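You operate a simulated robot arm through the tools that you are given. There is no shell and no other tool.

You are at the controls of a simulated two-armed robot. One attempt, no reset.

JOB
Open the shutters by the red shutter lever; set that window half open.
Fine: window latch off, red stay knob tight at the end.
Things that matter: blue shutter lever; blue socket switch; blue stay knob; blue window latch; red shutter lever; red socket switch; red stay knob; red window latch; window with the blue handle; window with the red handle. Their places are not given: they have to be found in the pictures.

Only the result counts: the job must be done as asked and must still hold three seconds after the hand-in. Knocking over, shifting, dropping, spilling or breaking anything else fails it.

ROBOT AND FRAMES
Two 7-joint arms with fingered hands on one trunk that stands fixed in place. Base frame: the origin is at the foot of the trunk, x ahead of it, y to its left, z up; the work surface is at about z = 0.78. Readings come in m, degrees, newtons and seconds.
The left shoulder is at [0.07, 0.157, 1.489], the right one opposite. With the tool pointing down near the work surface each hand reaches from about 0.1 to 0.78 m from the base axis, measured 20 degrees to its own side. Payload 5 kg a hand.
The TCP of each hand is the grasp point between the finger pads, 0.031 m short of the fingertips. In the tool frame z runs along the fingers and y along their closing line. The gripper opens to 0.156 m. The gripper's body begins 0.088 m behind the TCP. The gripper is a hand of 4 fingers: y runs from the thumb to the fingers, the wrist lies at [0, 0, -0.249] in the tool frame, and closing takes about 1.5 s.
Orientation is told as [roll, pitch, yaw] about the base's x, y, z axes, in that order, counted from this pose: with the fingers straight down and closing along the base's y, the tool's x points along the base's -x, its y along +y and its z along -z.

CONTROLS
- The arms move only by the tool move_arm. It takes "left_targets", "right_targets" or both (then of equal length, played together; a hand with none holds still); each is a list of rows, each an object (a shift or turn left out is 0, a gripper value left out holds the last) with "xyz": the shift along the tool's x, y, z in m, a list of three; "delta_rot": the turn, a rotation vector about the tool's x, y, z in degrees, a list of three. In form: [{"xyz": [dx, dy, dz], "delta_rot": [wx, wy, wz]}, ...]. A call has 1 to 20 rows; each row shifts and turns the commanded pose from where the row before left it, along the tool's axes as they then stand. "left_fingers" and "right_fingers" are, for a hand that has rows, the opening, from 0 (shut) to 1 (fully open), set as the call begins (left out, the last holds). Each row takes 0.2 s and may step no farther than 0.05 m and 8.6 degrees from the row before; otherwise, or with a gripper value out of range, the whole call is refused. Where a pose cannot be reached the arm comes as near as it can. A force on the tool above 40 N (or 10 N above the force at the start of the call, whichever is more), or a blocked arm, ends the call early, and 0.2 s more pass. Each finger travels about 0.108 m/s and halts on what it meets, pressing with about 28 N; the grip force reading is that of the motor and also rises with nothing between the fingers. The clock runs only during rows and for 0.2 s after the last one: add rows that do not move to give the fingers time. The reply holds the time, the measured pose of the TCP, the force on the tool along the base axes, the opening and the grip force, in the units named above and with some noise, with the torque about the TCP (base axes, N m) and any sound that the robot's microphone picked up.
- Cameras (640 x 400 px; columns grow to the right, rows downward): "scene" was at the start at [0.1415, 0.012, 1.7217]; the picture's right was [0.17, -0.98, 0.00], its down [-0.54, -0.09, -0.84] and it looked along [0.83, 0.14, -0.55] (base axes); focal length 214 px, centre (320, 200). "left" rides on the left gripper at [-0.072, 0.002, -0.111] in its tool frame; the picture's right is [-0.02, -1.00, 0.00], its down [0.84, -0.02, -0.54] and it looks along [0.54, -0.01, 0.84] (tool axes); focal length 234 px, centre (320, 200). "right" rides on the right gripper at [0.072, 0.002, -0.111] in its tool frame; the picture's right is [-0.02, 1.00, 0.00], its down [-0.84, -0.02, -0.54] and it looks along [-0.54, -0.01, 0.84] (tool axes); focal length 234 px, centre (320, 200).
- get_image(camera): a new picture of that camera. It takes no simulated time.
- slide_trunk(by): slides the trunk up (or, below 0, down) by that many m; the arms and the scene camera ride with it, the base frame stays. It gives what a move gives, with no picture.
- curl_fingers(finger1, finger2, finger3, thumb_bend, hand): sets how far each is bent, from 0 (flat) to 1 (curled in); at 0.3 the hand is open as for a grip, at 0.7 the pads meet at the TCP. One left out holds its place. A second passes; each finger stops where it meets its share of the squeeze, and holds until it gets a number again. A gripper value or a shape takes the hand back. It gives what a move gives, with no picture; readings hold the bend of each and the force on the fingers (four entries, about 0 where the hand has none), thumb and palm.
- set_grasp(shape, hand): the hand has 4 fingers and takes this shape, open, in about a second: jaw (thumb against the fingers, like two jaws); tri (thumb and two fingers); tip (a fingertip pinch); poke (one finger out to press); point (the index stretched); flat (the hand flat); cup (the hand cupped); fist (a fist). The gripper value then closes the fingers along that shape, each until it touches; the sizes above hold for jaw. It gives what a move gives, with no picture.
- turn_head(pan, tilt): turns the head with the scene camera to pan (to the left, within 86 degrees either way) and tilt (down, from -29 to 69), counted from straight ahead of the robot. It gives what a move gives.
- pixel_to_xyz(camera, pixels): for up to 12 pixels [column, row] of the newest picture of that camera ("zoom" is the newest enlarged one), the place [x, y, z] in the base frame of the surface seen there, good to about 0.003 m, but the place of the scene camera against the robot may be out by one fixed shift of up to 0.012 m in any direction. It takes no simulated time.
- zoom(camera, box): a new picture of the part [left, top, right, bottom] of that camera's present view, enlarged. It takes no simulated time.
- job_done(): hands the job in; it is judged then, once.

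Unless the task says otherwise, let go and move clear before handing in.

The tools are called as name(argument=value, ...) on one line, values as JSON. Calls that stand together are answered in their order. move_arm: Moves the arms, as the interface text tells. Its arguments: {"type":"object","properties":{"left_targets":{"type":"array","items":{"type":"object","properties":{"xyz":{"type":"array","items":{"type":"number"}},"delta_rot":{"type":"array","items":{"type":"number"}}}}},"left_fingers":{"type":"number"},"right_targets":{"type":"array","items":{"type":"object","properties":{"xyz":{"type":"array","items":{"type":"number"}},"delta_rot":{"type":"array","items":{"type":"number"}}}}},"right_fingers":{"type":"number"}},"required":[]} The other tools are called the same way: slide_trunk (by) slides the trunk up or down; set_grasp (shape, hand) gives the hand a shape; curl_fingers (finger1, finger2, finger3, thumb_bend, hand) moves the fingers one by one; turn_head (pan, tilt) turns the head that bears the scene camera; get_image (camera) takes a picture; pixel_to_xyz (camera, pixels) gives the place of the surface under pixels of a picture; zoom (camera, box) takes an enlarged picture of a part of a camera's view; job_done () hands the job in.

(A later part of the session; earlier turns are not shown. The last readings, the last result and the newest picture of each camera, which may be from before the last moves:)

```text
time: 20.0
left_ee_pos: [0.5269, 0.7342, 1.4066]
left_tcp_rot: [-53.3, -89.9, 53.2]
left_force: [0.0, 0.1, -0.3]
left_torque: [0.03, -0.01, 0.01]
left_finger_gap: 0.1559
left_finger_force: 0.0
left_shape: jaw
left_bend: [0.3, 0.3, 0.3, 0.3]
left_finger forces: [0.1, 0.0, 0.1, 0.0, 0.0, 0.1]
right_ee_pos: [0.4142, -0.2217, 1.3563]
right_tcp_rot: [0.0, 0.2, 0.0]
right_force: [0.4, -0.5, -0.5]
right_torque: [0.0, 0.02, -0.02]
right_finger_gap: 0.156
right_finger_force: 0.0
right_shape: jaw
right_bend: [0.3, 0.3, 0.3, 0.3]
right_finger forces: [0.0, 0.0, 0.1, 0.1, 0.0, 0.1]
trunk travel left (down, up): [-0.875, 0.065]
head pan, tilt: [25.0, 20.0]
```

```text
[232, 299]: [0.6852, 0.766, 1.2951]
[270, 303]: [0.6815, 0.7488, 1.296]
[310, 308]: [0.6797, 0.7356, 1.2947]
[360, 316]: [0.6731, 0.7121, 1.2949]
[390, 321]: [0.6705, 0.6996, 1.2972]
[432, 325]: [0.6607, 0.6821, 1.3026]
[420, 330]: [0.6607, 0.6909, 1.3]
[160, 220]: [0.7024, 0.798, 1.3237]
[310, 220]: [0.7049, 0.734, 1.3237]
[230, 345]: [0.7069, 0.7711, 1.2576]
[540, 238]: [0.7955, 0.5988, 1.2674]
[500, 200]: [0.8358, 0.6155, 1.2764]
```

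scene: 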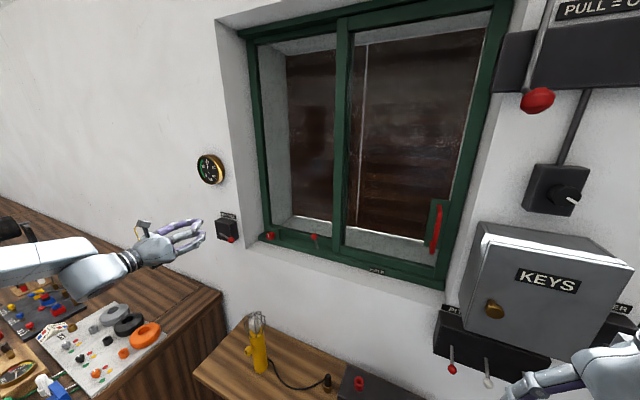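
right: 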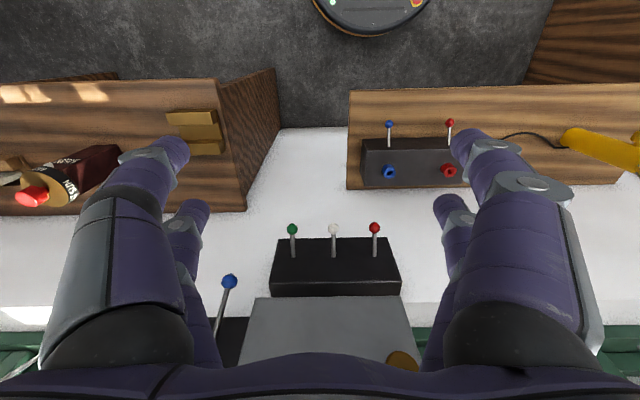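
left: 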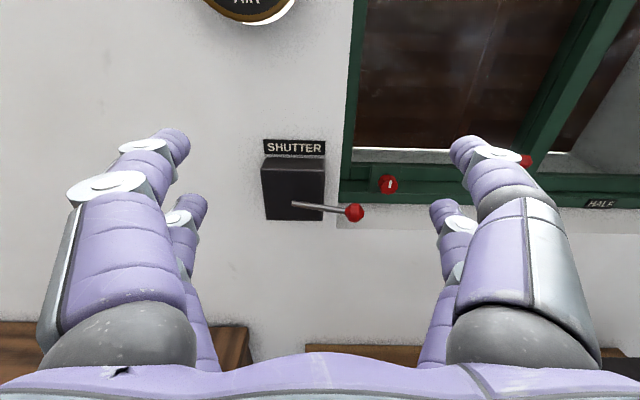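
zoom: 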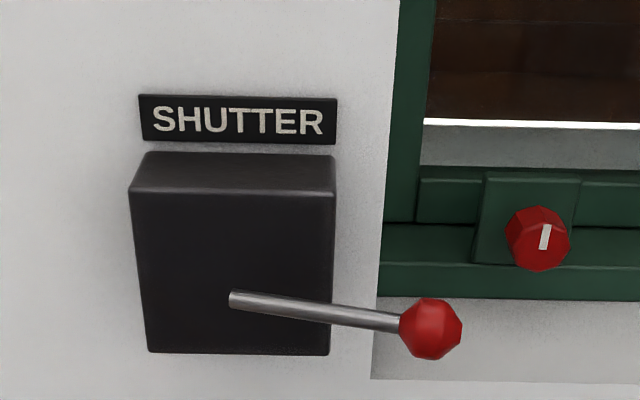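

The rod pivots near (y 0.766, z 1.295), 2 cm in front of the box face, knob near (0.668,0.683,1.297); the blue one points down when its shutters are open. I'll close the fingers to use the slot between the pairs as a fork on the rod, and line up in front of it first.

move_arm(left_targets=[{"xyz": [0.035, -0.005, 0]}, {"xyz": [0.04, -0.004, 0]}, {"xyz": [0.035, -0.004, 0]}, {"xyz": [0, 0, 0.02]}, {"xyz": [0, 0, 0.01]}, {"xyz": [0, 0, 0]}, {"xyz": [0, 0, 0]}, {"xyz": [0, 0, 0]}], left_fingers=0.0)

get_image(camera="left")

zoom(camera="left", box=[220, 90, 420, 215])

```text
time: 21.8
left_ee_pos: [0.5547, 0.7208, 1.2996]
left_tcp_rot: [-14.1, -90.0, 14.0]
left_force: [0.2, 0.4, 0.2]
left_torque: [-0.01, -0.03, 0.02]
left_finger_gap: 0.0001
left_finger_force: 28.0
left_shape: jaw
left_bend: [0.7, 0.7, 0.7, 0.7]
left_finger forces: [0.1, 0.1, 0.0, 0.0, 0.1, 0.0]
right_ee_pos: [0.4144, -0.2218, 1.3567]
right_tcp_rot: [0.0, 0.2, 0.0]
right_force: [-0.1, -0.5, 0.3]
right_torque: [-0.01, 0.02, -0.02]
right_finger_gap: 0.1558
right_finger_force: 0.0
right_shape: jaw
right_bend: [0.3, 0.3, 0.3, 0.3]
right_finger forces: [0.0, 0.0, 0.0, 0.0, 0.1, 0.1]
trunk travel left (down, up): [-0.875, 0.065]
head pan, tilt: [25.0, 20.0]
```

```text
taken
```

left: 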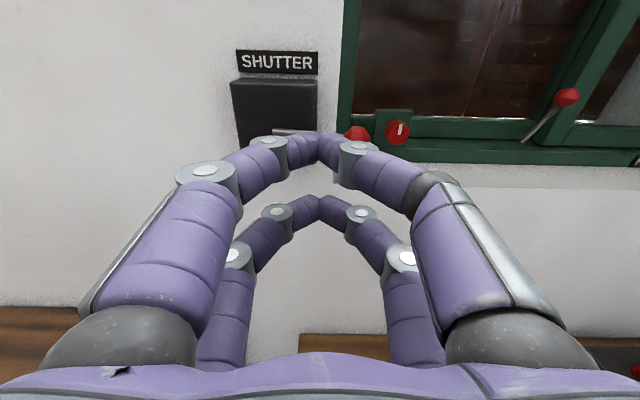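

```text
3.20 times, centred on (320, 152) of left
```

zoom: 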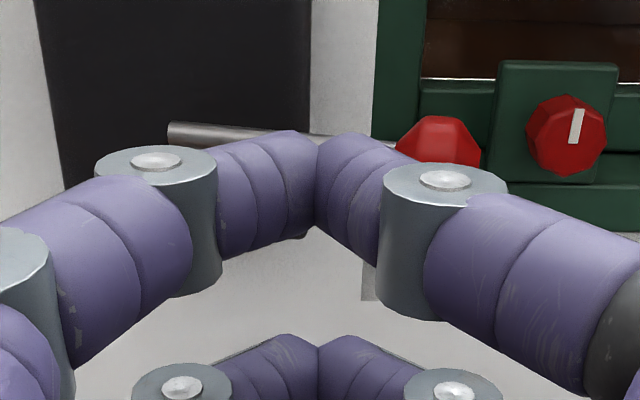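

The rod (zoom 170-400, row 135) lies just beyond the upper fingertips. I'll lower the fork by 5 mm, shift slightly left, and slide it over the rod.

move_arm(left_targets=[{"xyz": [0.005, 0.005, 0]}, {"xyz": [0, 0, 0.02]}, {"xyz": [0, 0, 0.02]}, {"xyz": [0, 0, 0.02]}, {"xyz": [0, 0, 0.02]}, {"xyz": [0, 0, 0.02]}, {"xyz": [0, 0, 0]}])

get_image(camera="left")

zoom(camera="left", box=[220, 90, 420, 215])

zoom(camera="scene", box=[160, 190, 304, 280])

```text
time: 23.4
left_ee_pos: [0.6519, 0.7255, 1.2943]
left_tcp_rot: [151.1, -90.0, -151.0]
left_force: [-0.6, -0.6, 0.4]
left_torque: [-0.01, -0.04, 0.05]
left_finger_gap: 0.0003
left_finger_force: 27.8
left_shape: jaw
left_bend: [0.7, 0.7, 0.7, 0.7]
left_finger forces: [0.0, 0.0, 0.0, 0.0, 0.0, 0.1]
right_ee_pos: [0.4127, -0.2221, 1.3572]
right_tcp_rot: [0.1, 0.2, 0.1]
right_force: [-0.1, -0.2, -0.1]
right_torque: [0.01, -0.02, 0.03]
right_finger_gap: 0.1558
right_finger_force: 0.1
right_shape: jaw
right_bend: [0.3, 0.3, 0.3, 0.3]
right_finger forces: [0.1, 0.0, 0.0, 0.0, 0.1, 0.1]
trunk travel left (down, up): [-0.875, 0.065]
head pan, tilt: [25.0, 20.0]
```

```text
taken
```

left: 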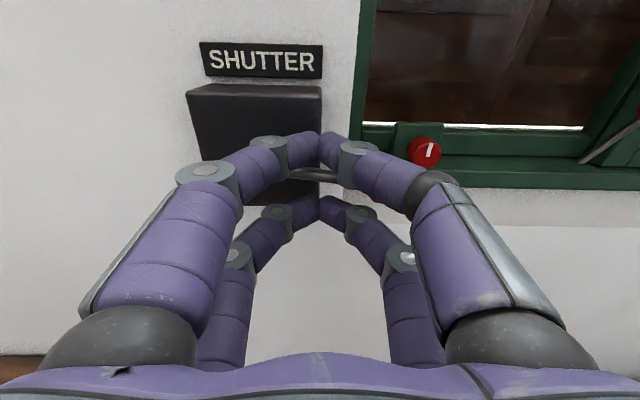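

```text
3.20 times, centred on (320, 152) of left
```

zoom: 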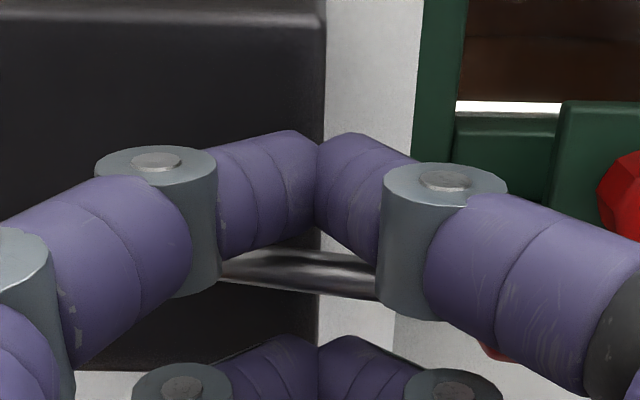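

```text
4.44 times, centred on (232, 235) of scene
```

zoom: 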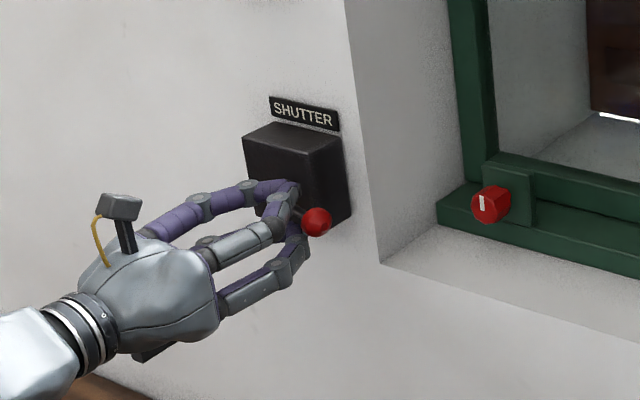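

The fork now straddles the rod (visible at zoom 300,272 between the pairs), with no force. I'll turn the fork a few steps downward along the arc and watch the force.

move_arm(left_targets=[{"xyz": [0, 0, 0.005]}, {"xyz": [0.0057, 0.0004, 0], "delta_rot": [0, 0, 8.0]}, {"xyz": [0.0057, 0.0004, 0], "delta_rot": [0, 0, 8.0]}, {"xyz": [0.0057, 0.0004, 0], "delta_rot": [0, 0, 8.0]}, {"xyz": [0, 0, 0]}])

zoom(camera="scene", box=[160, 190, 304, 280])

get_image(camera="left")

```text
time: 24.6
left_ee_pos: [0.657, 0.7294, 1.2764]
left_tcp_rot: [90.1, -66.0, -89.9]
left_force: [0.1, 0.6, 0.6]
left_torque: [-0.03, -0.02, 0.0]
left_finger_gap: 0.0003
left_finger_force: 28.1
left_shape: jaw
left_bend: [0.7, 0.7, 0.7, 0.7]
left_finger forces: [0.1, 0.1, 0.0, 0.0, 0.0, 0.0]
right_ee_pos: [0.4124, -0.2222, 1.3563]
right_tcp_rot: [0.0, 0.2, 0.0]
right_force: [-0.2, -0.9, 1.0]
right_torque: [-0.01, -0.01, 0.0]
right_finger_gap: 0.1557
right_finger_force: 0.0
right_shape: jaw
right_bend: [0.3, 0.3, 0.3, 0.3]
right_finger forces: [0.1, 0.0, 0.0, 0.0, 0.0, 0.0]
trunk travel left (down, up): [-0.875, 0.065]
head pan, tilt: [25.0, 20.0]
```

```text
4.44 times, centred on (232, 235) of scene
```

zoom: 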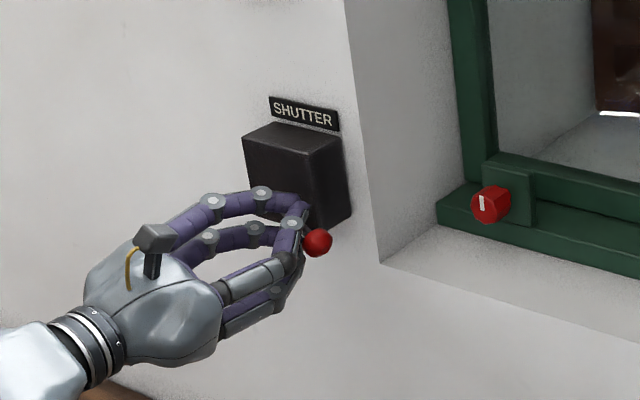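

```text
taken
```

left: 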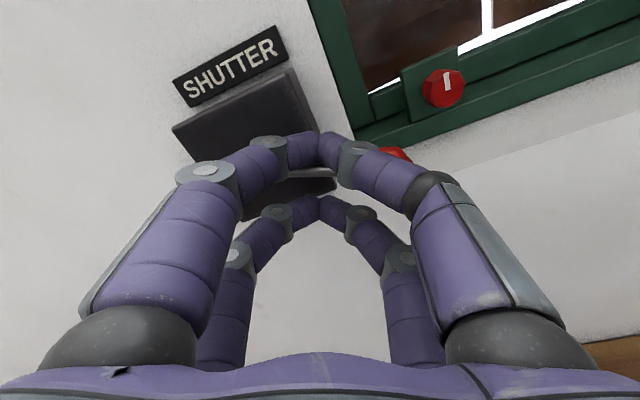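

The lever follows with almost no force (knob moved down to zoom 318,243). I'll continue the arc to about 90° in two stages.

move_arm(left_targets=[{"xyz": [0.0057, 0.0004, 0], "delta_rot": [0, 0, 8.2]}, {"xyz": [0.0057, 0.0004, 0], "delta_rot": [0, 0, 8.2]}, {"xyz": [0.0057, 0.0004, 0], "delta_rot": [0, 0, 8.2]}, {"xyz": [0.0057, 0.0004, 0], "delta_rot": [0, 0, 8.2]}, {"xyz": [0, 0, 0]}])

zoom(camera="scene", box=[160, 190, 304, 280])

get_image(camera="scene")

```text
time: 25.8
left_ee_pos: [0.6568, 0.7443, 1.2591]
left_tcp_rot: [90.1, -33.1, -90.0]
left_force: [-0.2, -1.0, 1.0]
left_torque: [-0.03, -0.03, -0.01]
left_finger_gap: 0.0
left_finger_force: 27.6
left_shape: jaw
left_bend: [0.7, 0.7, 0.7, 0.7]
left_finger forces: [0.0, 0.0, 0.0, 0.0, 0.1, 0.1]
right_ee_pos: [0.4124, -0.2223, 1.3567]
right_tcp_rot: [-0.1, 0.1, 0.0]
right_force: [-0.9, -0.3, -0.9]
right_torque: [-0.01, -0.01, 0.03]
right_finger_gap: 0.1556
right_finger_force: 0.0
right_shape: jaw
right_bend: [0.3, 0.3, 0.3, 0.3]
right_finger forces: [0.1, 0.0, 0.0, 0.1, 0.1, 0.0]
trunk travel left (down, up): [-0.875, 0.065]
head pan, tilt: [25.0, 20.0]
```

```text
4.44 times, centred on (232, 235) of scene
```

zoom: 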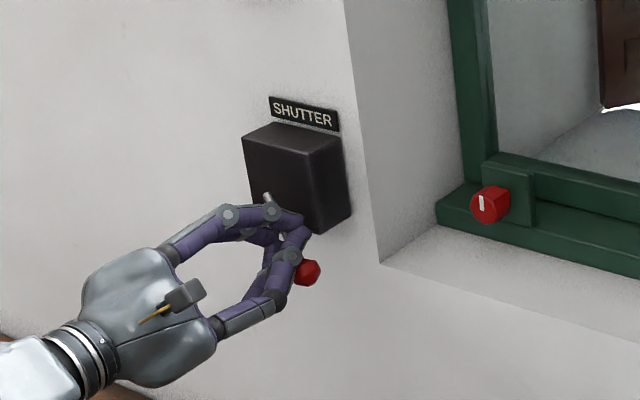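

```text
taken
```

scene: 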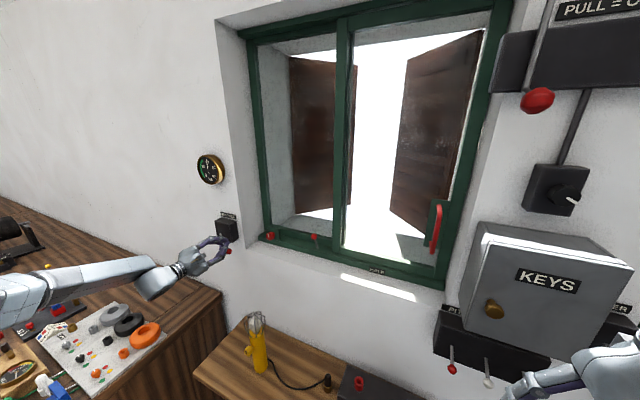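

The shutters are swinging open as the lever goes down (gap visible at scene 380,120). I'll go on to the vertical position.

move_arm(left_targets=[{"xyz": [0.0057, 0.0004, 0], "delta_rot": [0, 0, 8.2]}, {"xyz": [0.0057, 0.0004, 0], "delta_rot": [0, 0, 8.2]}, {"xyz": [0.0057, 0.0004, 0], "delta_rot": [0, 0, 8.2]}, {"xyz": [0.0057, 0.0004, 0], "delta_rot": [0, 0, 8.2]}, {"xyz": [0, 0, 0]}, {"xyz": [0, 0, 0]}])

zoom(camera="scene", box=[160, 190, 304, 280])

get_image(camera="scene")

```text
time: 27.2
left_ee_pos: [0.6582, 0.7657, 1.2519]
left_tcp_rot: [90.1, -0.4, -90.0]
left_force: [-0.7, -0.9, 0.3]
left_torque: [-0.03, -0.03, 0.0]
left_finger_gap: 0.0001
left_finger_force: 28.3
left_shape: jaw
left_bend: [0.7, 0.7, 0.7, 0.7]
left_finger forces: [0.1, 0.0, 0.1, 0.0, 0.0, 0.0]
right_ee_pos: [0.4124, -0.2223, 1.3567]
right_tcp_rot: [0.1, 0.0, 0.0]
right_force: [0.4, -0.8, -0.1]
right_torque: [0.0, 0.01, 0.01]
right_finger_gap: 0.1561
right_finger_force: 0.1
right_shape: jaw
right_bend: [0.3, 0.3, 0.3, 0.3]
right_finger forces: [0.0, 0.0, 0.1, 0.0, 0.1, 0.0]
trunk travel left (down, up): [-0.875, 0.065]
head pan, tilt: [25.0, 20.0]
```

```text
4.44 times, centred on (232, 235) of scene
```

zoom: 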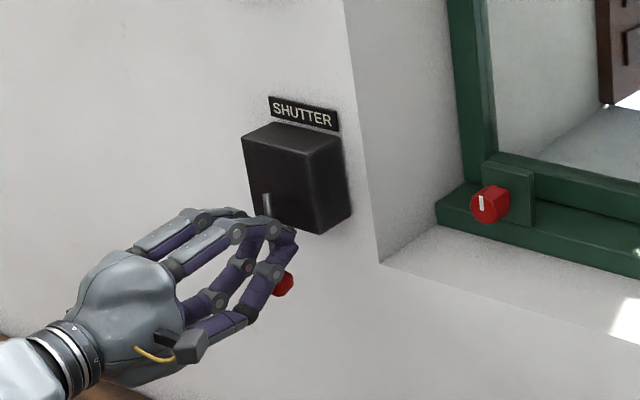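

```text
taken
```

scene: 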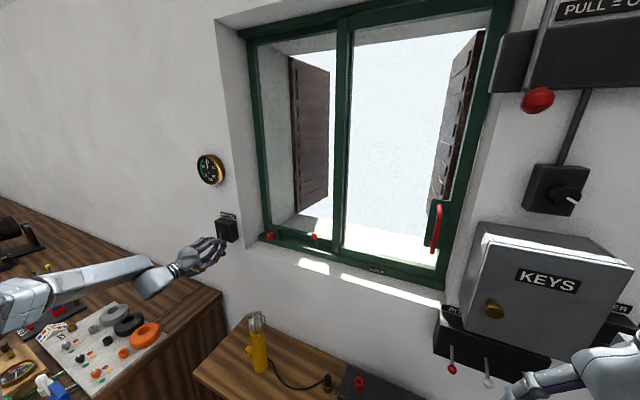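

The shutters are nearly fully open, but slack in the fork means the lever lags. I'll push a little further to find its end stop.

move_arm(left_targets=[{"xyz": [0.005, 0.0004, 0], "delta_rot": [0, 0, 6]}, {"xyz": [0.005, 0.0004, 0], "delta_rot": [0, 0, 6]}, {"xyz": [0, 0, 0]}])

zoom(camera="scene", box=[160, 190, 304, 280])

get_image(camera="scene")

get_image(camera="left")

```text
time: 28.0
left_ee_pos: [0.6573, 0.7757, 1.2528]
left_tcp_rot: [90.0, 11.7, -90.0]
left_force: [0.4, -1.9, 0.0]
left_torque: [-0.04, 0.02, -0.05]
left_finger_gap: 0.0001
left_finger_force: 28.4
left_shape: jaw
left_bend: [0.7, 0.7, 0.7, 0.7]
left_finger forces: [0.1, 0.0, 0.1, 0.0, 0.0, 0.1]
right_ee_pos: [0.4125, -0.2222, 1.3562]
right_tcp_rot: [0.0, 0.1, -0.1]
right_force: [-0.1, 0.2, -0.7]
right_torque: [0.01, 0.0, -0.02]
right_finger_gap: 0.1559
right_finger_force: 0.0
right_shape: jaw
right_bend: [0.3, 0.3, 0.3, 0.3]
right_finger forces: [0.0, 0.0, 0.0, 0.0, 0.0, 0.0]
trunk travel left (down, up): [-0.875, 0.065]
head pan, tilt: [25.0, 20.0]
```

```text
4.44 times, centred on (232, 235) of scene
```

zoom: 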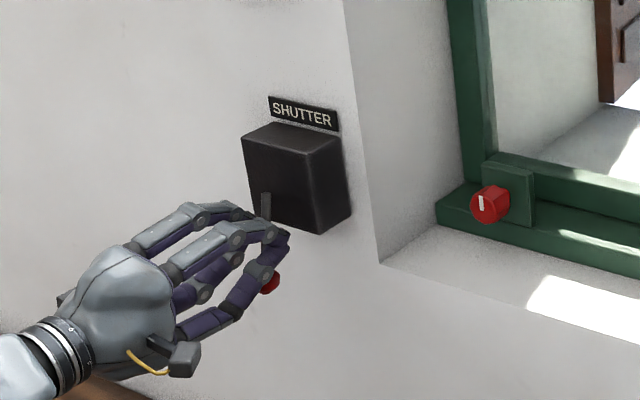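

```text
taken
```

scene: 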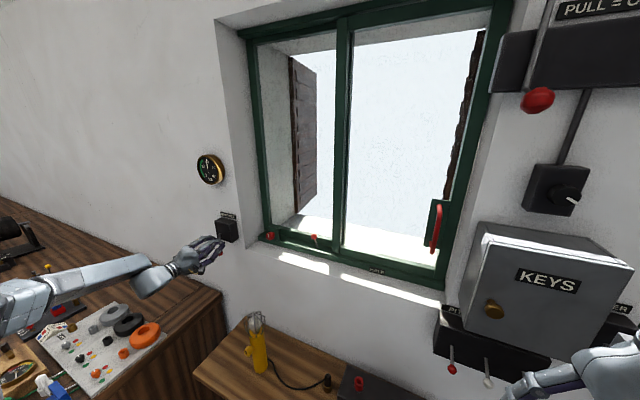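

```text
taken
```

left: 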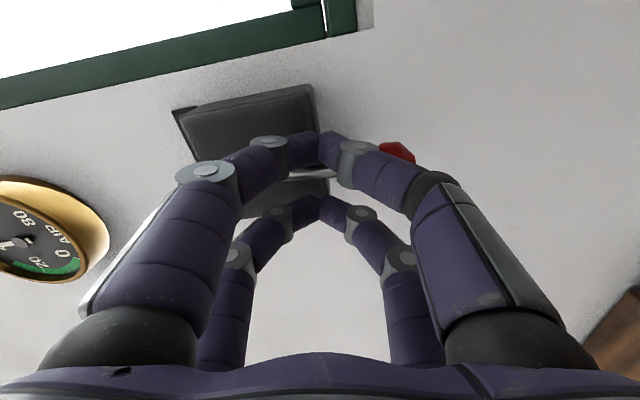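

The shutters opened a bit further still and resistance is tiny. I'll continue in small steps until the stop is felt.

move_arm(left_targets=[{"xyz": [0.004, 0.0004, 0], "delta_rot": [0, 0, 5]}, {"xyz": [0.004, 0.0004, 0], "delta_rot": [0, 0, 5]}, {"xyz": [0, 0, 0]}])

zoom(camera="scene", box=[160, 190, 304, 280])

get_image(camera="scene")

```text
time: 28.8
left_ee_pos: [0.6578, 0.7778, 1.2567]
left_tcp_rot: [90.0, 21.7, -90.3]
left_force: [-5.9, -21.1, -6.9]
left_torque: [-0.27, 0.27, -0.42]
left_finger_gap: 0.0
left_finger_force: 28.7
left_shape: jaw
left_bend: [0.7, 0.7, 0.7, 0.7]
left_finger forces: [0.0, 0.1, 0.0, 0.0, 0.1, 0.0]
right_ee_pos: [0.4122, -0.2256, 1.3566]
right_tcp_rot: [0.2, 0.1, -0.1]
right_force: [-0.7, -0.4, -0.1]
right_torque: [-0.05, -0.01, -0.02]
right_finger_gap: 0.1558
right_finger_force: 0.0
right_shape: jaw
right_bend: [0.3, 0.3, 0.3, 0.3]
right_finger forces: [0.0, 0.1, 0.0, 0.0, 0.0, 0.0]
trunk travel left (down, up): [-0.875, 0.065]
head pan, tilt: [25.0, 20.0]
```

```text
4.44 times, centred on (232, 235) of scene
```

zoom: 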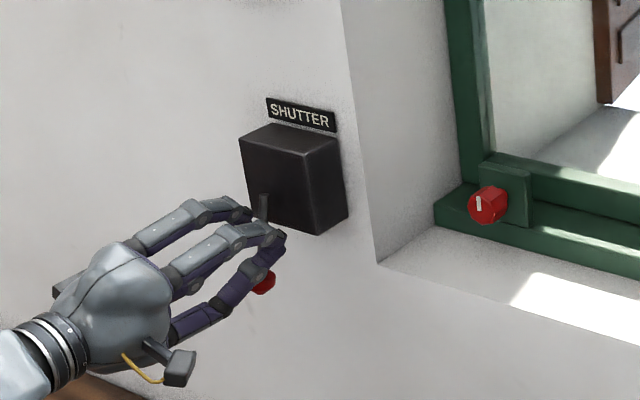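

```text
taken
```

scene: 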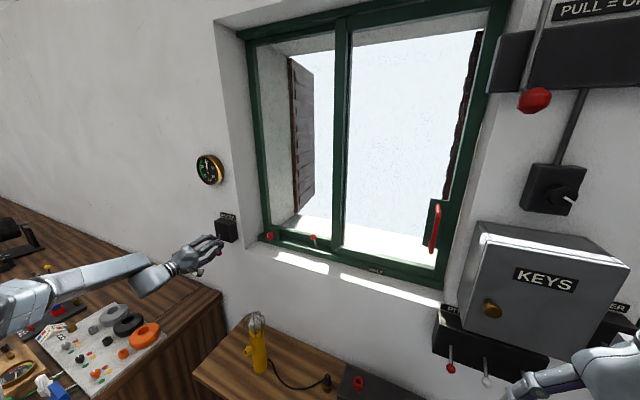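

The stop is reached (21 N sideways). I'll back off a few millimetres so the rod is free in the slot, then draw the hand straight back.

move_arm(left_targets=[{"xyz": [-0.004, 0, 0], "delta_rot": [0, 0, -5]}, {"xyz": [-0.003, 0, 0], "delta_rot": [0, 0, -3]}, {"xyz": [0, 0, 0]}])

get_image(camera="left")

zoom(camera="left", box=[220, 90, 420, 215])

```text
time: 29.6
left_ee_pos: [0.6566, 0.7773, 1.2549]
left_tcp_rot: [90.1, 13.7, -89.8]
left_force: [1.7, -1.7, 0.3]
left_torque: [-0.04, -0.01, -0.01]
left_finger_gap: 0.0
left_finger_force: 28.1
left_shape: jaw
left_bend: [0.7, 0.7, 0.7, 0.7]
left_finger forces: [0.0, 0.0, 0.0, 0.1, 0.1, 0.1]
right_ee_pos: [0.4127, -0.2222, 1.3572]
right_tcp_rot: [0.0, 0.1, 0.0]
right_force: [0.2, 0.3, 0.0]
right_torque: [-0.01, -0.03, 0.02]
right_finger_gap: 0.156
right_finger_force: 0.2
right_shape: jaw
right_bend: [0.3, 0.3, 0.3, 0.3]
right_finger forces: [0.1, 0.0, 0.0, 0.0, 0.1, 0.1]
trunk travel left (down, up): [-0.875, 0.065]
head pan, tilt: [25.0, 20.0]
```

```text
taken
```

left: 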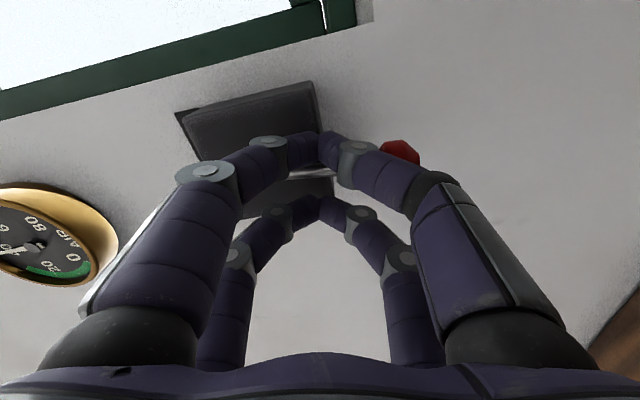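

```text
3.20 times, centred on (320, 152) of left
```

zoom: 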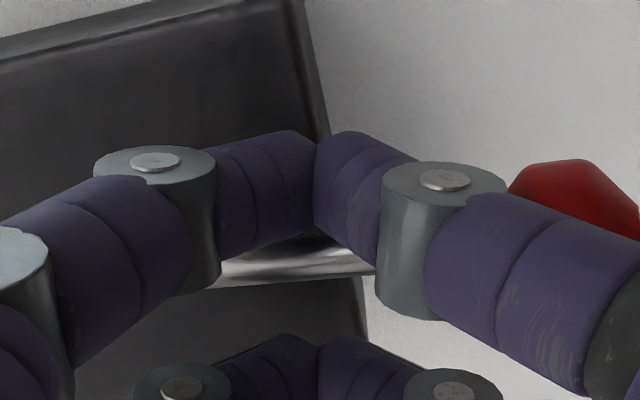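

Only ~2 N contact remains. I'll pull straight back along the fingers.

move_arm(left_targets=[{"xyz": [-0.002, 0, -0.01]}, {"xyz": [0, 0, -0.02]}, {"xyz": [0, 0, -0.03]}, {"xyz": [0, 0, -0.04]}, {"xyz": [0, 0, -0.04]}, {"xyz": [0, 0, 0]}])

zoom(camera="scene", box=[160, 190, 304, 280])

get_image(camera="left")

```text
time: 31.0
left_ee_pos: [0.5182, 0.7733, 1.2535]
left_tcp_rot: [89.9, 13.6, -89.9]
left_force: [0.4, 0.8, 0.0]
left_torque: [0.03, 0.02, -0.01]
left_finger_gap: 0.0
left_finger_force: 28.2
left_shape: jaw
left_bend: [0.7, 0.7, 0.7, 0.7]
left_finger forces: [0.0, 0.0, 0.1, 0.0, 0.0, 0.0]
right_ee_pos: [0.4138, -0.2223, 1.3563]
right_tcp_rot: [0.1, 0.2, -0.1]
right_force: [0.1, -0.2, 0.0]
right_torque: [-0.01, 0.01, 0.0]
right_finger_gap: 0.1558
right_finger_force: 0.0
right_shape: jaw
right_bend: [0.3, 0.3, 0.3, 0.3]
right_finger forces: [0.1, 0.1, 0.0, 0.0, 0.1, 0.0]
trunk travel left (down, up): [-0.875, 0.065]
head pan, tilt: [25.0, 20.0]
```

```text
4.44 times, centred on (232, 235) of scene
```

zoom: 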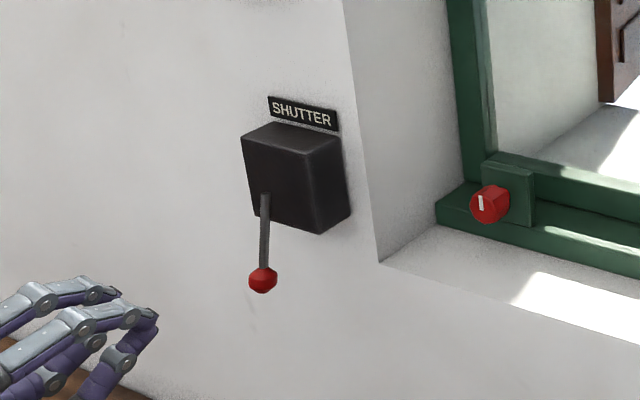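

```text
taken
```

left: 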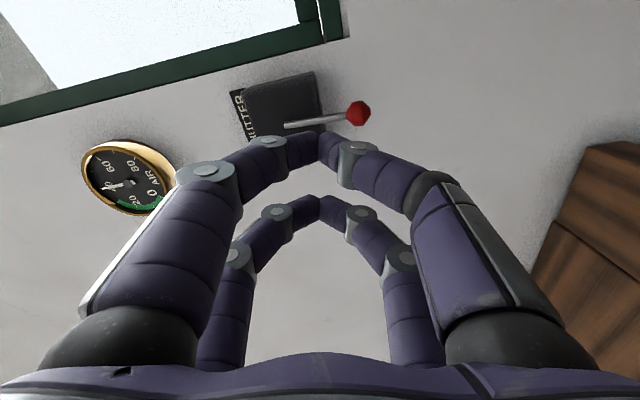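

The lever now hangs down (zoom 262,240) and the shutters are open. I'll roll the hand back upright and go look at the stay knob and latch.

move_arm(left_targets=[{"delta_rot": [0, 0, -8]}, {"delta_rot": [0, 0, -8]}, {"delta_rot": [0, 0, -8]}, {"delta_rot": [0, 0, -8]}, {"delta_rot": [0, 0, -8]}, {"delta_rot": [0, 0, -8]}, {"delta_rot": [0, 0, -8]}, {"delta_rot": [0, 0, -8]}, {"delta_rot": [0, 0, -8]}, {"delta_rot": [0, 0, -8]}, {"delta_rot": [0, 0, -8]}, {"delta_rot": [0, 0, -8]}, {"delta_rot": [0, 0, -7.7]}], left_fingers=1.0)

move_arm(left_targets=[{"xyz": [-0.03, -0.035, 0]}, {"xyz": [-0.03, -0.035, 0]}, {"xyz": [-0.03, -0.035, 0]}, {"xyz": [-0.02, -0.035, 0.01]}, {"xyz": [0, -0.035, 0.02]}, {"xyz": [0, -0.02, 0.03]}, {"xyz": [0, 0, 0.03]}, {"xyz": [0, 0, 0]}])

get_image(camera="left")

zoom(camera="left", box=[220, 90, 420, 215])

```text
time: 33.8
left_ee_pos: [0.5184, 0.7741, 1.2539]
left_tcp_rot: [-93.1, -89.7, 93.1]
left_force: [1.1, 0.1, 0.8]
left_torque: [-0.03, 0.01, 0.03]
left_finger_gap: 0.1559
left_finger_force: 0.0
left_shape: jaw
left_bend: [0.3, 0.3, 0.3, 0.3]
left_finger forces: [0.0, 0.1, 0.0, 0.0, 0.1, 0.0]
right_ee_pos: [0.4127, -0.2224, 1.3569]
right_tcp_rot: [0.0, 0.2, 0.0]
right_force: [0.6, -0.3, 0.8]
right_torque: [0.02, 0.0, -0.01]
right_finger_gap: 0.1561
right_finger_force: 0.0
right_shape: jaw
right_bend: [0.3, 0.3, 0.3, 0.3]
right_finger forces: [0.0, 0.0, 0.0, 0.0, 0.1, 0.0]
trunk travel left (down, up): [-0.875, 0.065]
head pan, tilt: [25.0, 20.0]
```

```text
time: 35.6
left_ee_pos: [0.6078, 0.5801, 1.3635]
left_tcp_rot: [-112.0, -90.0, 112.0]
left_force: [0.0, 0.0, 0.2]
left_torque: [0.05, 0.03, -0.04]
left_finger_gap: 0.1559
left_finger_force: 0.1
left_shape: jaw
left_bend: [0.3, 0.3, 0.3, 0.3]
left_finger forces: [0.0, 0.1, 0.1, 0.0, 0.0, 0.1]
right_ee_pos: [0.4118, -0.2237, 1.3565]
right_tcp_rot: [0.1, 0.1, 0.1]
right_force: [-0.1, -0.2, -0.6]
right_torque: [-0.02, -0.01, -0.02]
right_finger_gap: 0.1559
right_finger_force: 0.1
right_shape: jaw
right_bend: [0.3, 0.3, 0.3, 0.3]
right_finger forces: [0.0, 0.0, 0.0, 0.0, 0.0, 0.0]
trunk travel left (down, up): [-0.875, 0.065]
head pan, tilt: [25.0, 20.0]
```

```text
taken
```

left: 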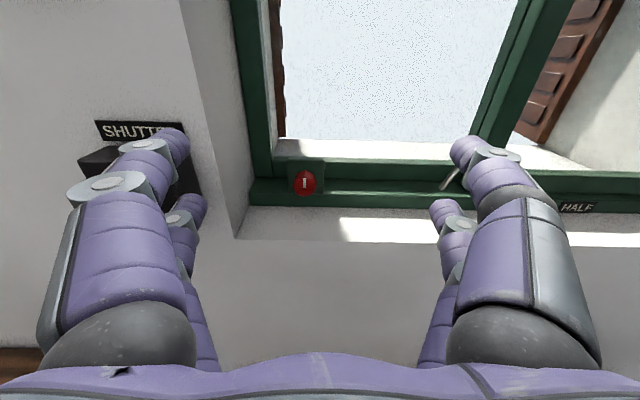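

```text
3.20 times, centred on (320, 152) of left
```

zoom: 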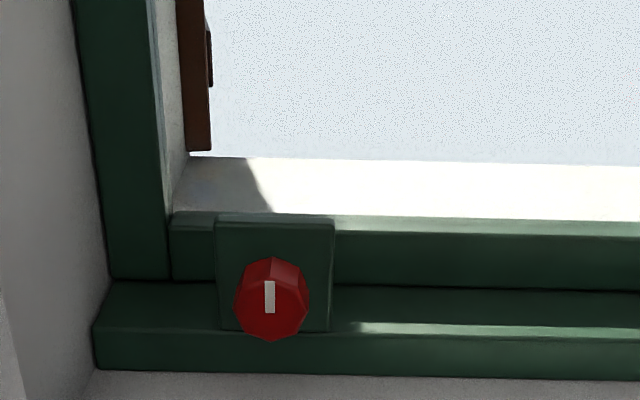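

The knob's white mark points straight up (zoom 269,295). Now I'll look at the latch lever more closely from directly in front.

pixel_to_xyz(camera="zoom", pixels=[[269, 297], [262, 320], [285, 300], [245, 300], [300, 300], [272, 265], [270, 335], [230, 240], [320, 240], [60, 300], [100, 330], [400, 260]])

move_arm(left_targets=[{"xyz": [-0.02, -0.04, 0]}, {"xyz": [-0.02, -0.04, 0]}, {"xyz": [-0.01, -0.04, 0]}, {"xyz": [0, -0.04, 0.02]}, {"xyz": [0, -0.02, 0.03]}, {"xyz": [0, 0, 0.02]}, {"xyz": [0, 0, 0]}])

get_image(camera="left")

zoom(camera="left", box=[200, 80, 440, 230])

```text
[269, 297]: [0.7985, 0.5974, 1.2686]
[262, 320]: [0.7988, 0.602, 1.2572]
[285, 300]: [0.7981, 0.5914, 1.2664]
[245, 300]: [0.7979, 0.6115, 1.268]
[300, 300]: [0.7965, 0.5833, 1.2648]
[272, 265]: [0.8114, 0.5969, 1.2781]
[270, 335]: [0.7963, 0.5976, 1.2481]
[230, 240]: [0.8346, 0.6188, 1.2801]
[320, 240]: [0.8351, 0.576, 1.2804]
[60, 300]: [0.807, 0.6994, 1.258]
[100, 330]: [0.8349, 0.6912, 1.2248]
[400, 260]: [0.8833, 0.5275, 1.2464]
```

```text
time: 37.2
left_ee_pos: [0.6782, 0.3993, 1.4138]
left_tcp_rot: [-93.4, -89.8, 93.4]
left_force: [0.7, 0.4, -0.8]
left_torque: [-0.03, -0.03, 0.01]
left_finger_gap: 0.1558
left_finger_force: 0.1
left_shape: jaw
left_bend: [0.3, 0.3, 0.3, 0.3]
left_finger forces: [0.1, 0.0, 0.1, 0.1, 0.0, 0.0]
right_ee_pos: [0.4122, -0.2221, 1.3578]
right_tcp_rot: [0.0, 0.1, 0.0]
right_force: [1.1, 0.1, 0.2]
right_torque: [0.0, 0.01, 0.0]
right_finger_gap: 0.156
right_finger_force: 0.0
right_shape: jaw
right_bend: [0.3, 0.3, 0.3, 0.3]
right_finger forces: [0.0, 0.1, 0.1, 0.1, 0.1, 0.0]
trunk travel left (down, up): [-0.875, 0.065]
head pan, tilt: [25.0, 20.0]
```

```text
taken
```

left: 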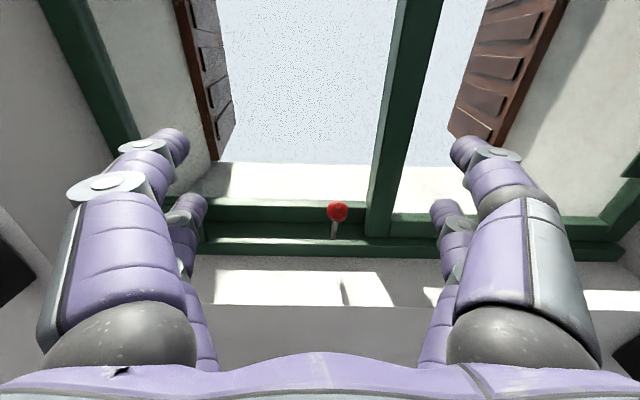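

```text
2.67 times, centred on (320, 155) of left
```

zoom: 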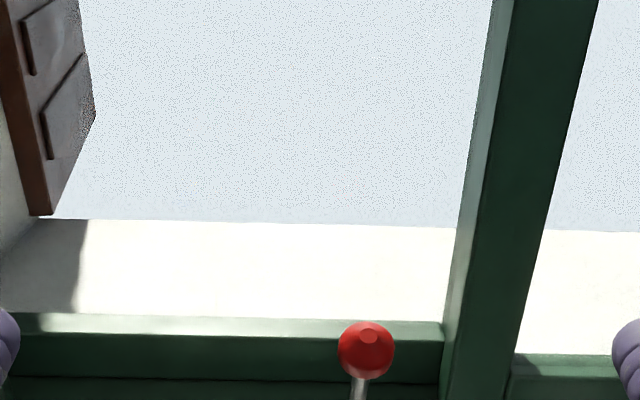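

zoom(camera="left", box=[260, 180, 420, 280])

pixel_to_xyz(camera="zoom", pixels=[[308, 122], [300, 175], [297, 200], [294, 225], [294, 240], [200, 215], [200, 250], [420, 220], [430, 200], [480, 220], [200, 150], [330, 420]])

```text
4.00 times, centred on (340, 230) of left
```

zoom: 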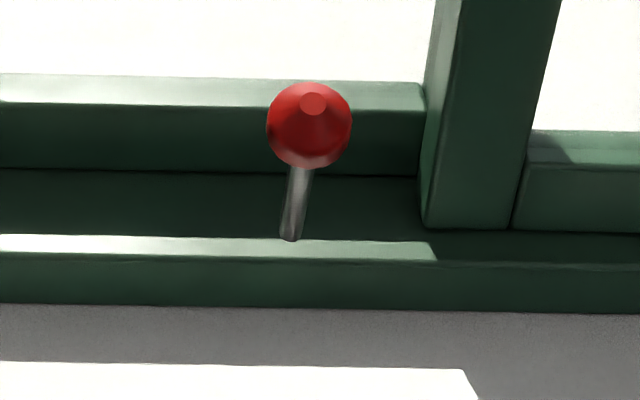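

```text
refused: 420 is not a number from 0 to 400
```

pixel_to_xyz(camera="zoom", pixels=[[308, 122], [300, 175], [297, 200], [294, 225], [292, 236], [200, 215], [200, 250], [420, 220], [430, 200], [480, 220], [200, 150], [520, 220]])

```text
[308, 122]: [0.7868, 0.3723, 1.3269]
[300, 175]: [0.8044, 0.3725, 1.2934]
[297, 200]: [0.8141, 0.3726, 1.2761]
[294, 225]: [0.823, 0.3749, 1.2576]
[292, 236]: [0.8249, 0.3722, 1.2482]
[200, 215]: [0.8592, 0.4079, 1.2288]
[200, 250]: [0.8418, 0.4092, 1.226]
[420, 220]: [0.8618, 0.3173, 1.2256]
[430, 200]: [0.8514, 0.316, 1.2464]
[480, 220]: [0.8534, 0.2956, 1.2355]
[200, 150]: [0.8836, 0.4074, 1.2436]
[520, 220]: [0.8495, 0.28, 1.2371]
```

The latch rod starts at about (0.825,0.373,1.247) and its knob centre is near (0.796,0.372,1.320), so I'll pinch the knob with the lower finger pair to feel which way it turns. First I'll line up with a partly closed hand.

move_arm(left_targets=[{"xyz": [0.02, -0.01, 0]}, {"xyz": [0.025, -0.01, 0]}, {"xyz": [0.028, -0.0075, 0]}, {"xyz": [0, 0, 0.02]}, {"xyz": [0, 0, 0]}, {"xyz": [0, 0, 0]}], left_fingers=0.4)

get_image(camera="left")

turn_head(pan=22, tilt=25)

zoom(camera="scene", box=[240, 140, 432, 260])

```text
time: 38.6
left_ee_pos: [0.6968, 0.3722, 1.3412]
left_tcp_rot: [-112.7, -89.9, 112.8]
left_force: [-0.4, -0.4, -0.4]
left_torque: [-0.01, -0.02, 0.0]
left_finger_gap: 0.0629
left_finger_force: 0.0
left_shape: jaw
left_bend: [0.73, 0.73, 0.73, 0.7]
left_finger forces: [0.0, 0.0, 0.0, 0.0, 0.1, 0.0]
right_ee_pos: [0.4118, -0.2224, 1.3571]
right_tcp_rot: [0.0, 0.1, 0.0]
right_force: [0.3, -0.2, 0.3]
right_torque: [0.01, -0.01, 0.03]
right_finger_gap: 0.1557
right_finger_force: 0.0
right_shape: jaw
right_bend: [0.3, 0.3, 0.3, 0.3]
right_finger forces: [0.0, 0.1, 0.1, 0.0, 0.0, 0.1]
trunk travel left (down, up): [-0.875, 0.065]
head pan, tilt: [25.0, 20.0]
```

```text
taken
```

left: 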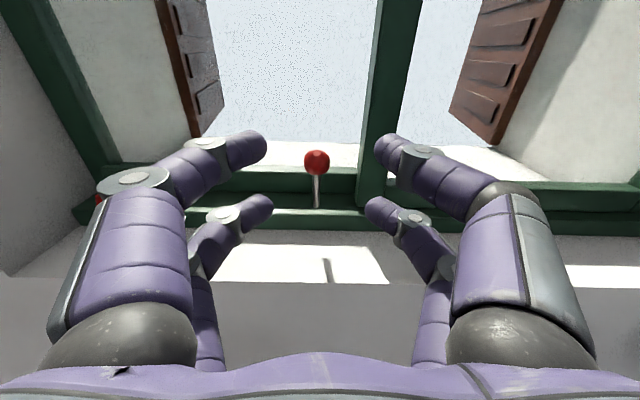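

```text
time: 39.2
left_ee_pos: [0.6971, 0.3726, 1.341]
left_tcp_rot: [-95.1, -89.9, 95.0]
left_force: [0.5, -0.4, 0.2]
left_torque: [0.01, -0.03, -0.01]
left_finger_gap: 0.0628
left_finger_force: 0.0
left_shape: jaw
left_bend: [0.73, 0.73, 0.73, 0.7]
left_finger forces: [0.0, 0.1, 0.0, 0.1, 0.0, 0.0]
right_ee_pos: [0.4126, -0.2219, 1.3567]
right_tcp_rot: [0.0, 0.1, 0.0]
right_force: [-0.2, 0.0, 0.3]
right_torque: [0.0, 0.04, -0.02]
right_finger_gap: 0.1558
right_finger_force: 0.1
right_shape: jaw
right_bend: [0.3, 0.3, 0.3, 0.3]
right_finger forces: [0.0, 0.0, 0.0, 0.0, 0.0, 0.0]
trunk travel left (down, up): [-0.875, 0.065]
head pan, tilt: [22.0, 25.0]
```

```text
3.33 times, centred on (336, 200) of scene
```

zoom: 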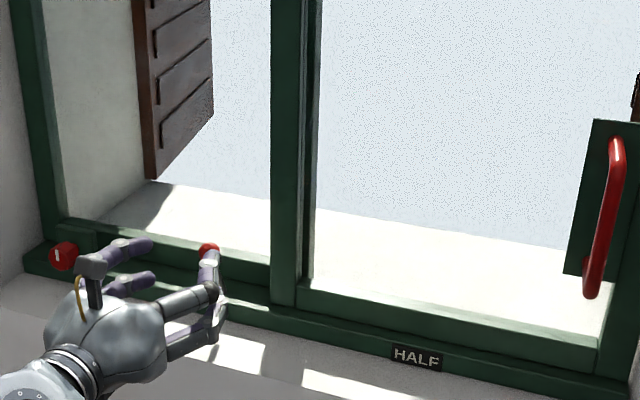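

The knob (left 316,162) is centred between the fingers. I'll advance 9.5 cm and then close gently on it.

move_arm(left_targets=[{"xyz": [0, 0, 0.03]}, {"xyz": [0, 0, 0.03]}, {"xyz": [0, 0, 0.02]}, {"xyz": [0, 0, 0.015]}, {"xyz": [0, 0, 0]}])

get_image(camera="left")

zoom(camera="scene", box=[240, 140, 432, 260])

```text
time: 40.4
left_ee_pos: [0.7922, 0.3716, 1.3399]
left_tcp_rot: [-73.9, -89.8, 73.9]
left_force: [0.9, 0.1, 0.3]
left_torque: [0.01, 0.0, -0.03]
left_finger_gap: 0.0629
left_finger_force: 0.2
left_shape: jaw
left_bend: [0.73, 0.73, 0.73, 0.7]
left_finger forces: [0.1, 0.0, 0.0, 0.0, 0.0, 0.0]
right_ee_pos: [0.4136, -0.222, 1.3561]
right_tcp_rot: [0.0, 0.2, 0.0]
right_force: [1.0, 0.3, 0.2]
right_torque: [-0.03, 0.0, 0.07]
right_finger_gap: 0.1557
right_finger_force: 0.1
right_shape: jaw
right_bend: [0.3, 0.3, 0.3, 0.3]
right_finger forces: [0.0, 0.0, 0.1, 0.0, 0.0, 0.0]
trunk travel left (down, up): [-0.875, 0.065]
head pan, tilt: [22.0, 25.0]
```

```text
taken
```

left: 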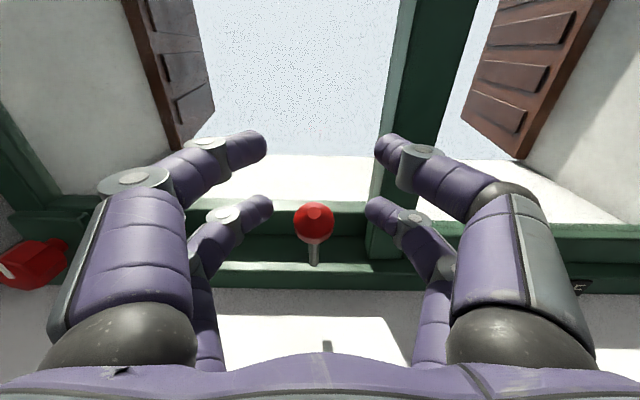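

```text
3.33 times, centred on (336, 200) of scene
```

zoom: 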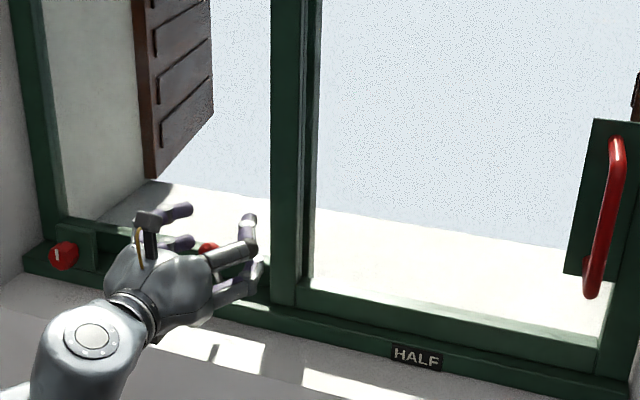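

The knob at (314,220) lies right at the lower pair's pads, 3 mm left of centre. I'll correct that and close.

move_arm(left_targets=[{"xyz": [0, 0.003, 0]}, {"xyz": [0, 0, 0]}])

move_arm(left_targets=[{"xyz": [0, 0, 0]}, {"xyz": [0, 0, 0]}, {"xyz": [0, 0, 0]}, {"xyz": [0, 0, 0]}], left_fingers=0.0)

get_image(camera="left")

```text
time: 41.0
left_ee_pos: [0.7915, 0.374, 1.341]
left_tcp_rot: [-81.8, -89.9, 81.8]
left_force: [-0.1, 0.3, -0.7]
left_torque: [-0.02, 0.03, 0.0]
left_finger_gap: 0.063
left_finger_force: 0.0
left_shape: jaw
left_bend: [0.73, 0.73, 0.73, 0.7]
left_finger forces: [0.0, 0.0, 0.1, 0.0, 0.1, 0.1]
right_ee_pos: [0.4138, -0.2222, 1.3571]
right_tcp_rot: [0.1, 0.2, 0.0]
right_force: [-0.8, 0.5, 0.1]
right_torque: [-0.01, 0.02, -0.01]
right_finger_gap: 0.1556
right_finger_force: 0.1
right_shape: jaw
right_bend: [0.3, 0.3, 0.3, 0.3]
right_finger forces: [0.0, 0.0, 0.1, 0.1, 0.0, 0.0]
trunk travel left (down, up): [-0.875, 0.065]
head pan, tilt: [22.0, 25.0]
```

```text
time: 42.0
left_ee_pos: [0.7964, 0.3746, 1.3397]
left_tcp_rot: [-61.1, -89.8, 61.1]
left_force: [18.1, -0.9, 2.6]
left_torque: [0.0, -0.4, -0.02]
left_finger_gap: 0.0001
left_finger_force: 27.9
left_shape: jaw
left_bend: [0.7, 0.71, 0.71, 0.7]
left_finger forces: [0.0, 20.6, 20.7, 0.1, 0.1, 0.0]
right_ee_pos: [0.4157, -0.2232, 1.3559]
right_tcp_rot: [0.0, 0.3, -0.1]
right_force: [-0.1, 0.3, -0.4]
right_torque: [-0.02, -0.02, -0.01]
right_finger_gap: 0.1559
right_finger_force: 0.1
right_shape: jaw
right_bend: [0.3, 0.3, 0.3, 0.3]
right_finger forces: [0.0, 0.1, 0.1, 0.0, 0.0, 0.0]
trunk travel left (down, up): [-0.875, 0.065]
head pan, tilt: [22.0, 25.0]
```

```text
taken
```

left: 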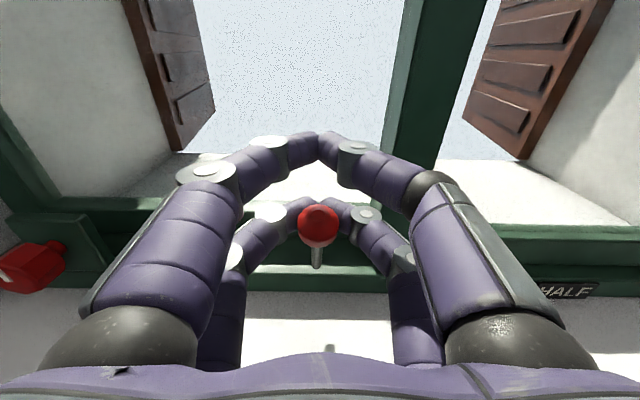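

The lower fingertips closed just behind the knob and pull it toward the robot with 18 N; it doesn't give that way. I'll relieve that by moving forward 5 mm, then test sideways gently.

move_arm(left_targets=[{"xyz": [0, 0, 0.005]}, {"xyz": [0, 0, 0]}])

move_arm(left_targets=[{"xyz": [0, 0.004, 0]}, {"xyz": [0, 0.004, 0]}, {"xyz": [0, 0.0, 0]}])

get_image(camera="left")

```text
time: 42.6
left_ee_pos: [0.8003, 0.3757, 1.3386]
left_tcp_rot: [-48.1, -89.8, 48.1]
left_force: [8.2, -0.5, 0.4]
left_torque: [-0.03, -0.21, -0.01]
left_finger_gap: 0.0
left_finger_force: 28.0
left_shape: jaw
left_bend: [0.7, 0.72, 0.72, 0.7]
left_finger forces: [0.0, 19.3, 19.4, 0.0, 0.0, 0.1]
right_ee_pos: [0.4143, -0.2224, 1.3565]
right_tcp_rot: [0.0, 0.2, 0.0]
right_force: [0.9, 0.8, 0.3]
right_torque: [-0.02, -0.01, -0.01]
right_finger_gap: 0.1558
right_finger_force: 0.0
right_shape: jaw
right_bend: [0.3, 0.3, 0.3, 0.3]
right_finger forces: [0.0, 0.0, 0.0, 0.0, 0.0, 0.1]
trunk travel left (down, up): [-0.875, 0.065]
head pan, tilt: [22.0, 25.0]
```

```text
time: 43.4
left_ee_pos: [0.7998, 0.3801, 1.3404]
left_tcp_rot: [-10.6, -89.8, 10.4]
left_force: [11.7, -12.2, -3.2]
left_torque: [-0.23, -0.21, -0.06]
left_finger_gap: 0.0
left_finger_force: 28.0
left_shape: jaw
left_bend: [0.7, 0.72, 0.71, 0.7]
left_finger forces: [0.0, 0.0, 26.1, 0.0, 0.0, 0.0]
right_ee_pos: [0.4154, -0.2237, 1.3547]
right_tcp_rot: [0.1, 0.3, 0.1]
right_force: [0.3, -0.7, 0.1]
right_torque: [0.01, 0.0, 0.03]
right_finger_gap: 0.1558
right_finger_force: 0.0
right_shape: jaw
right_bend: [0.3, 0.3, 0.3, 0.3]
right_finger forces: [0.1, 0.0, 0.1, 0.0, 0.0, 0.0]
trunk travel left (down, up): [-0.875, 0.065]
head pan, tilt: [22.0, 25.0]
```

```text
taken
```

left: 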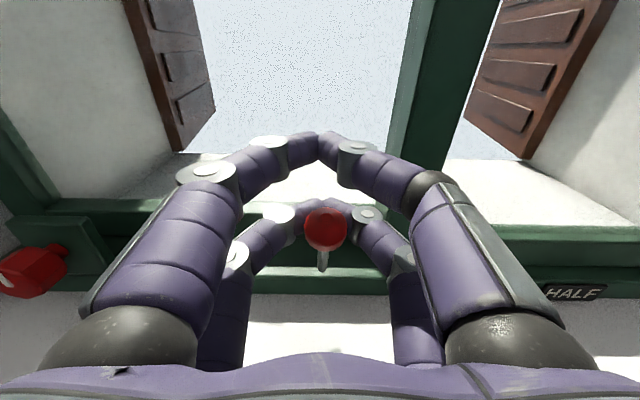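

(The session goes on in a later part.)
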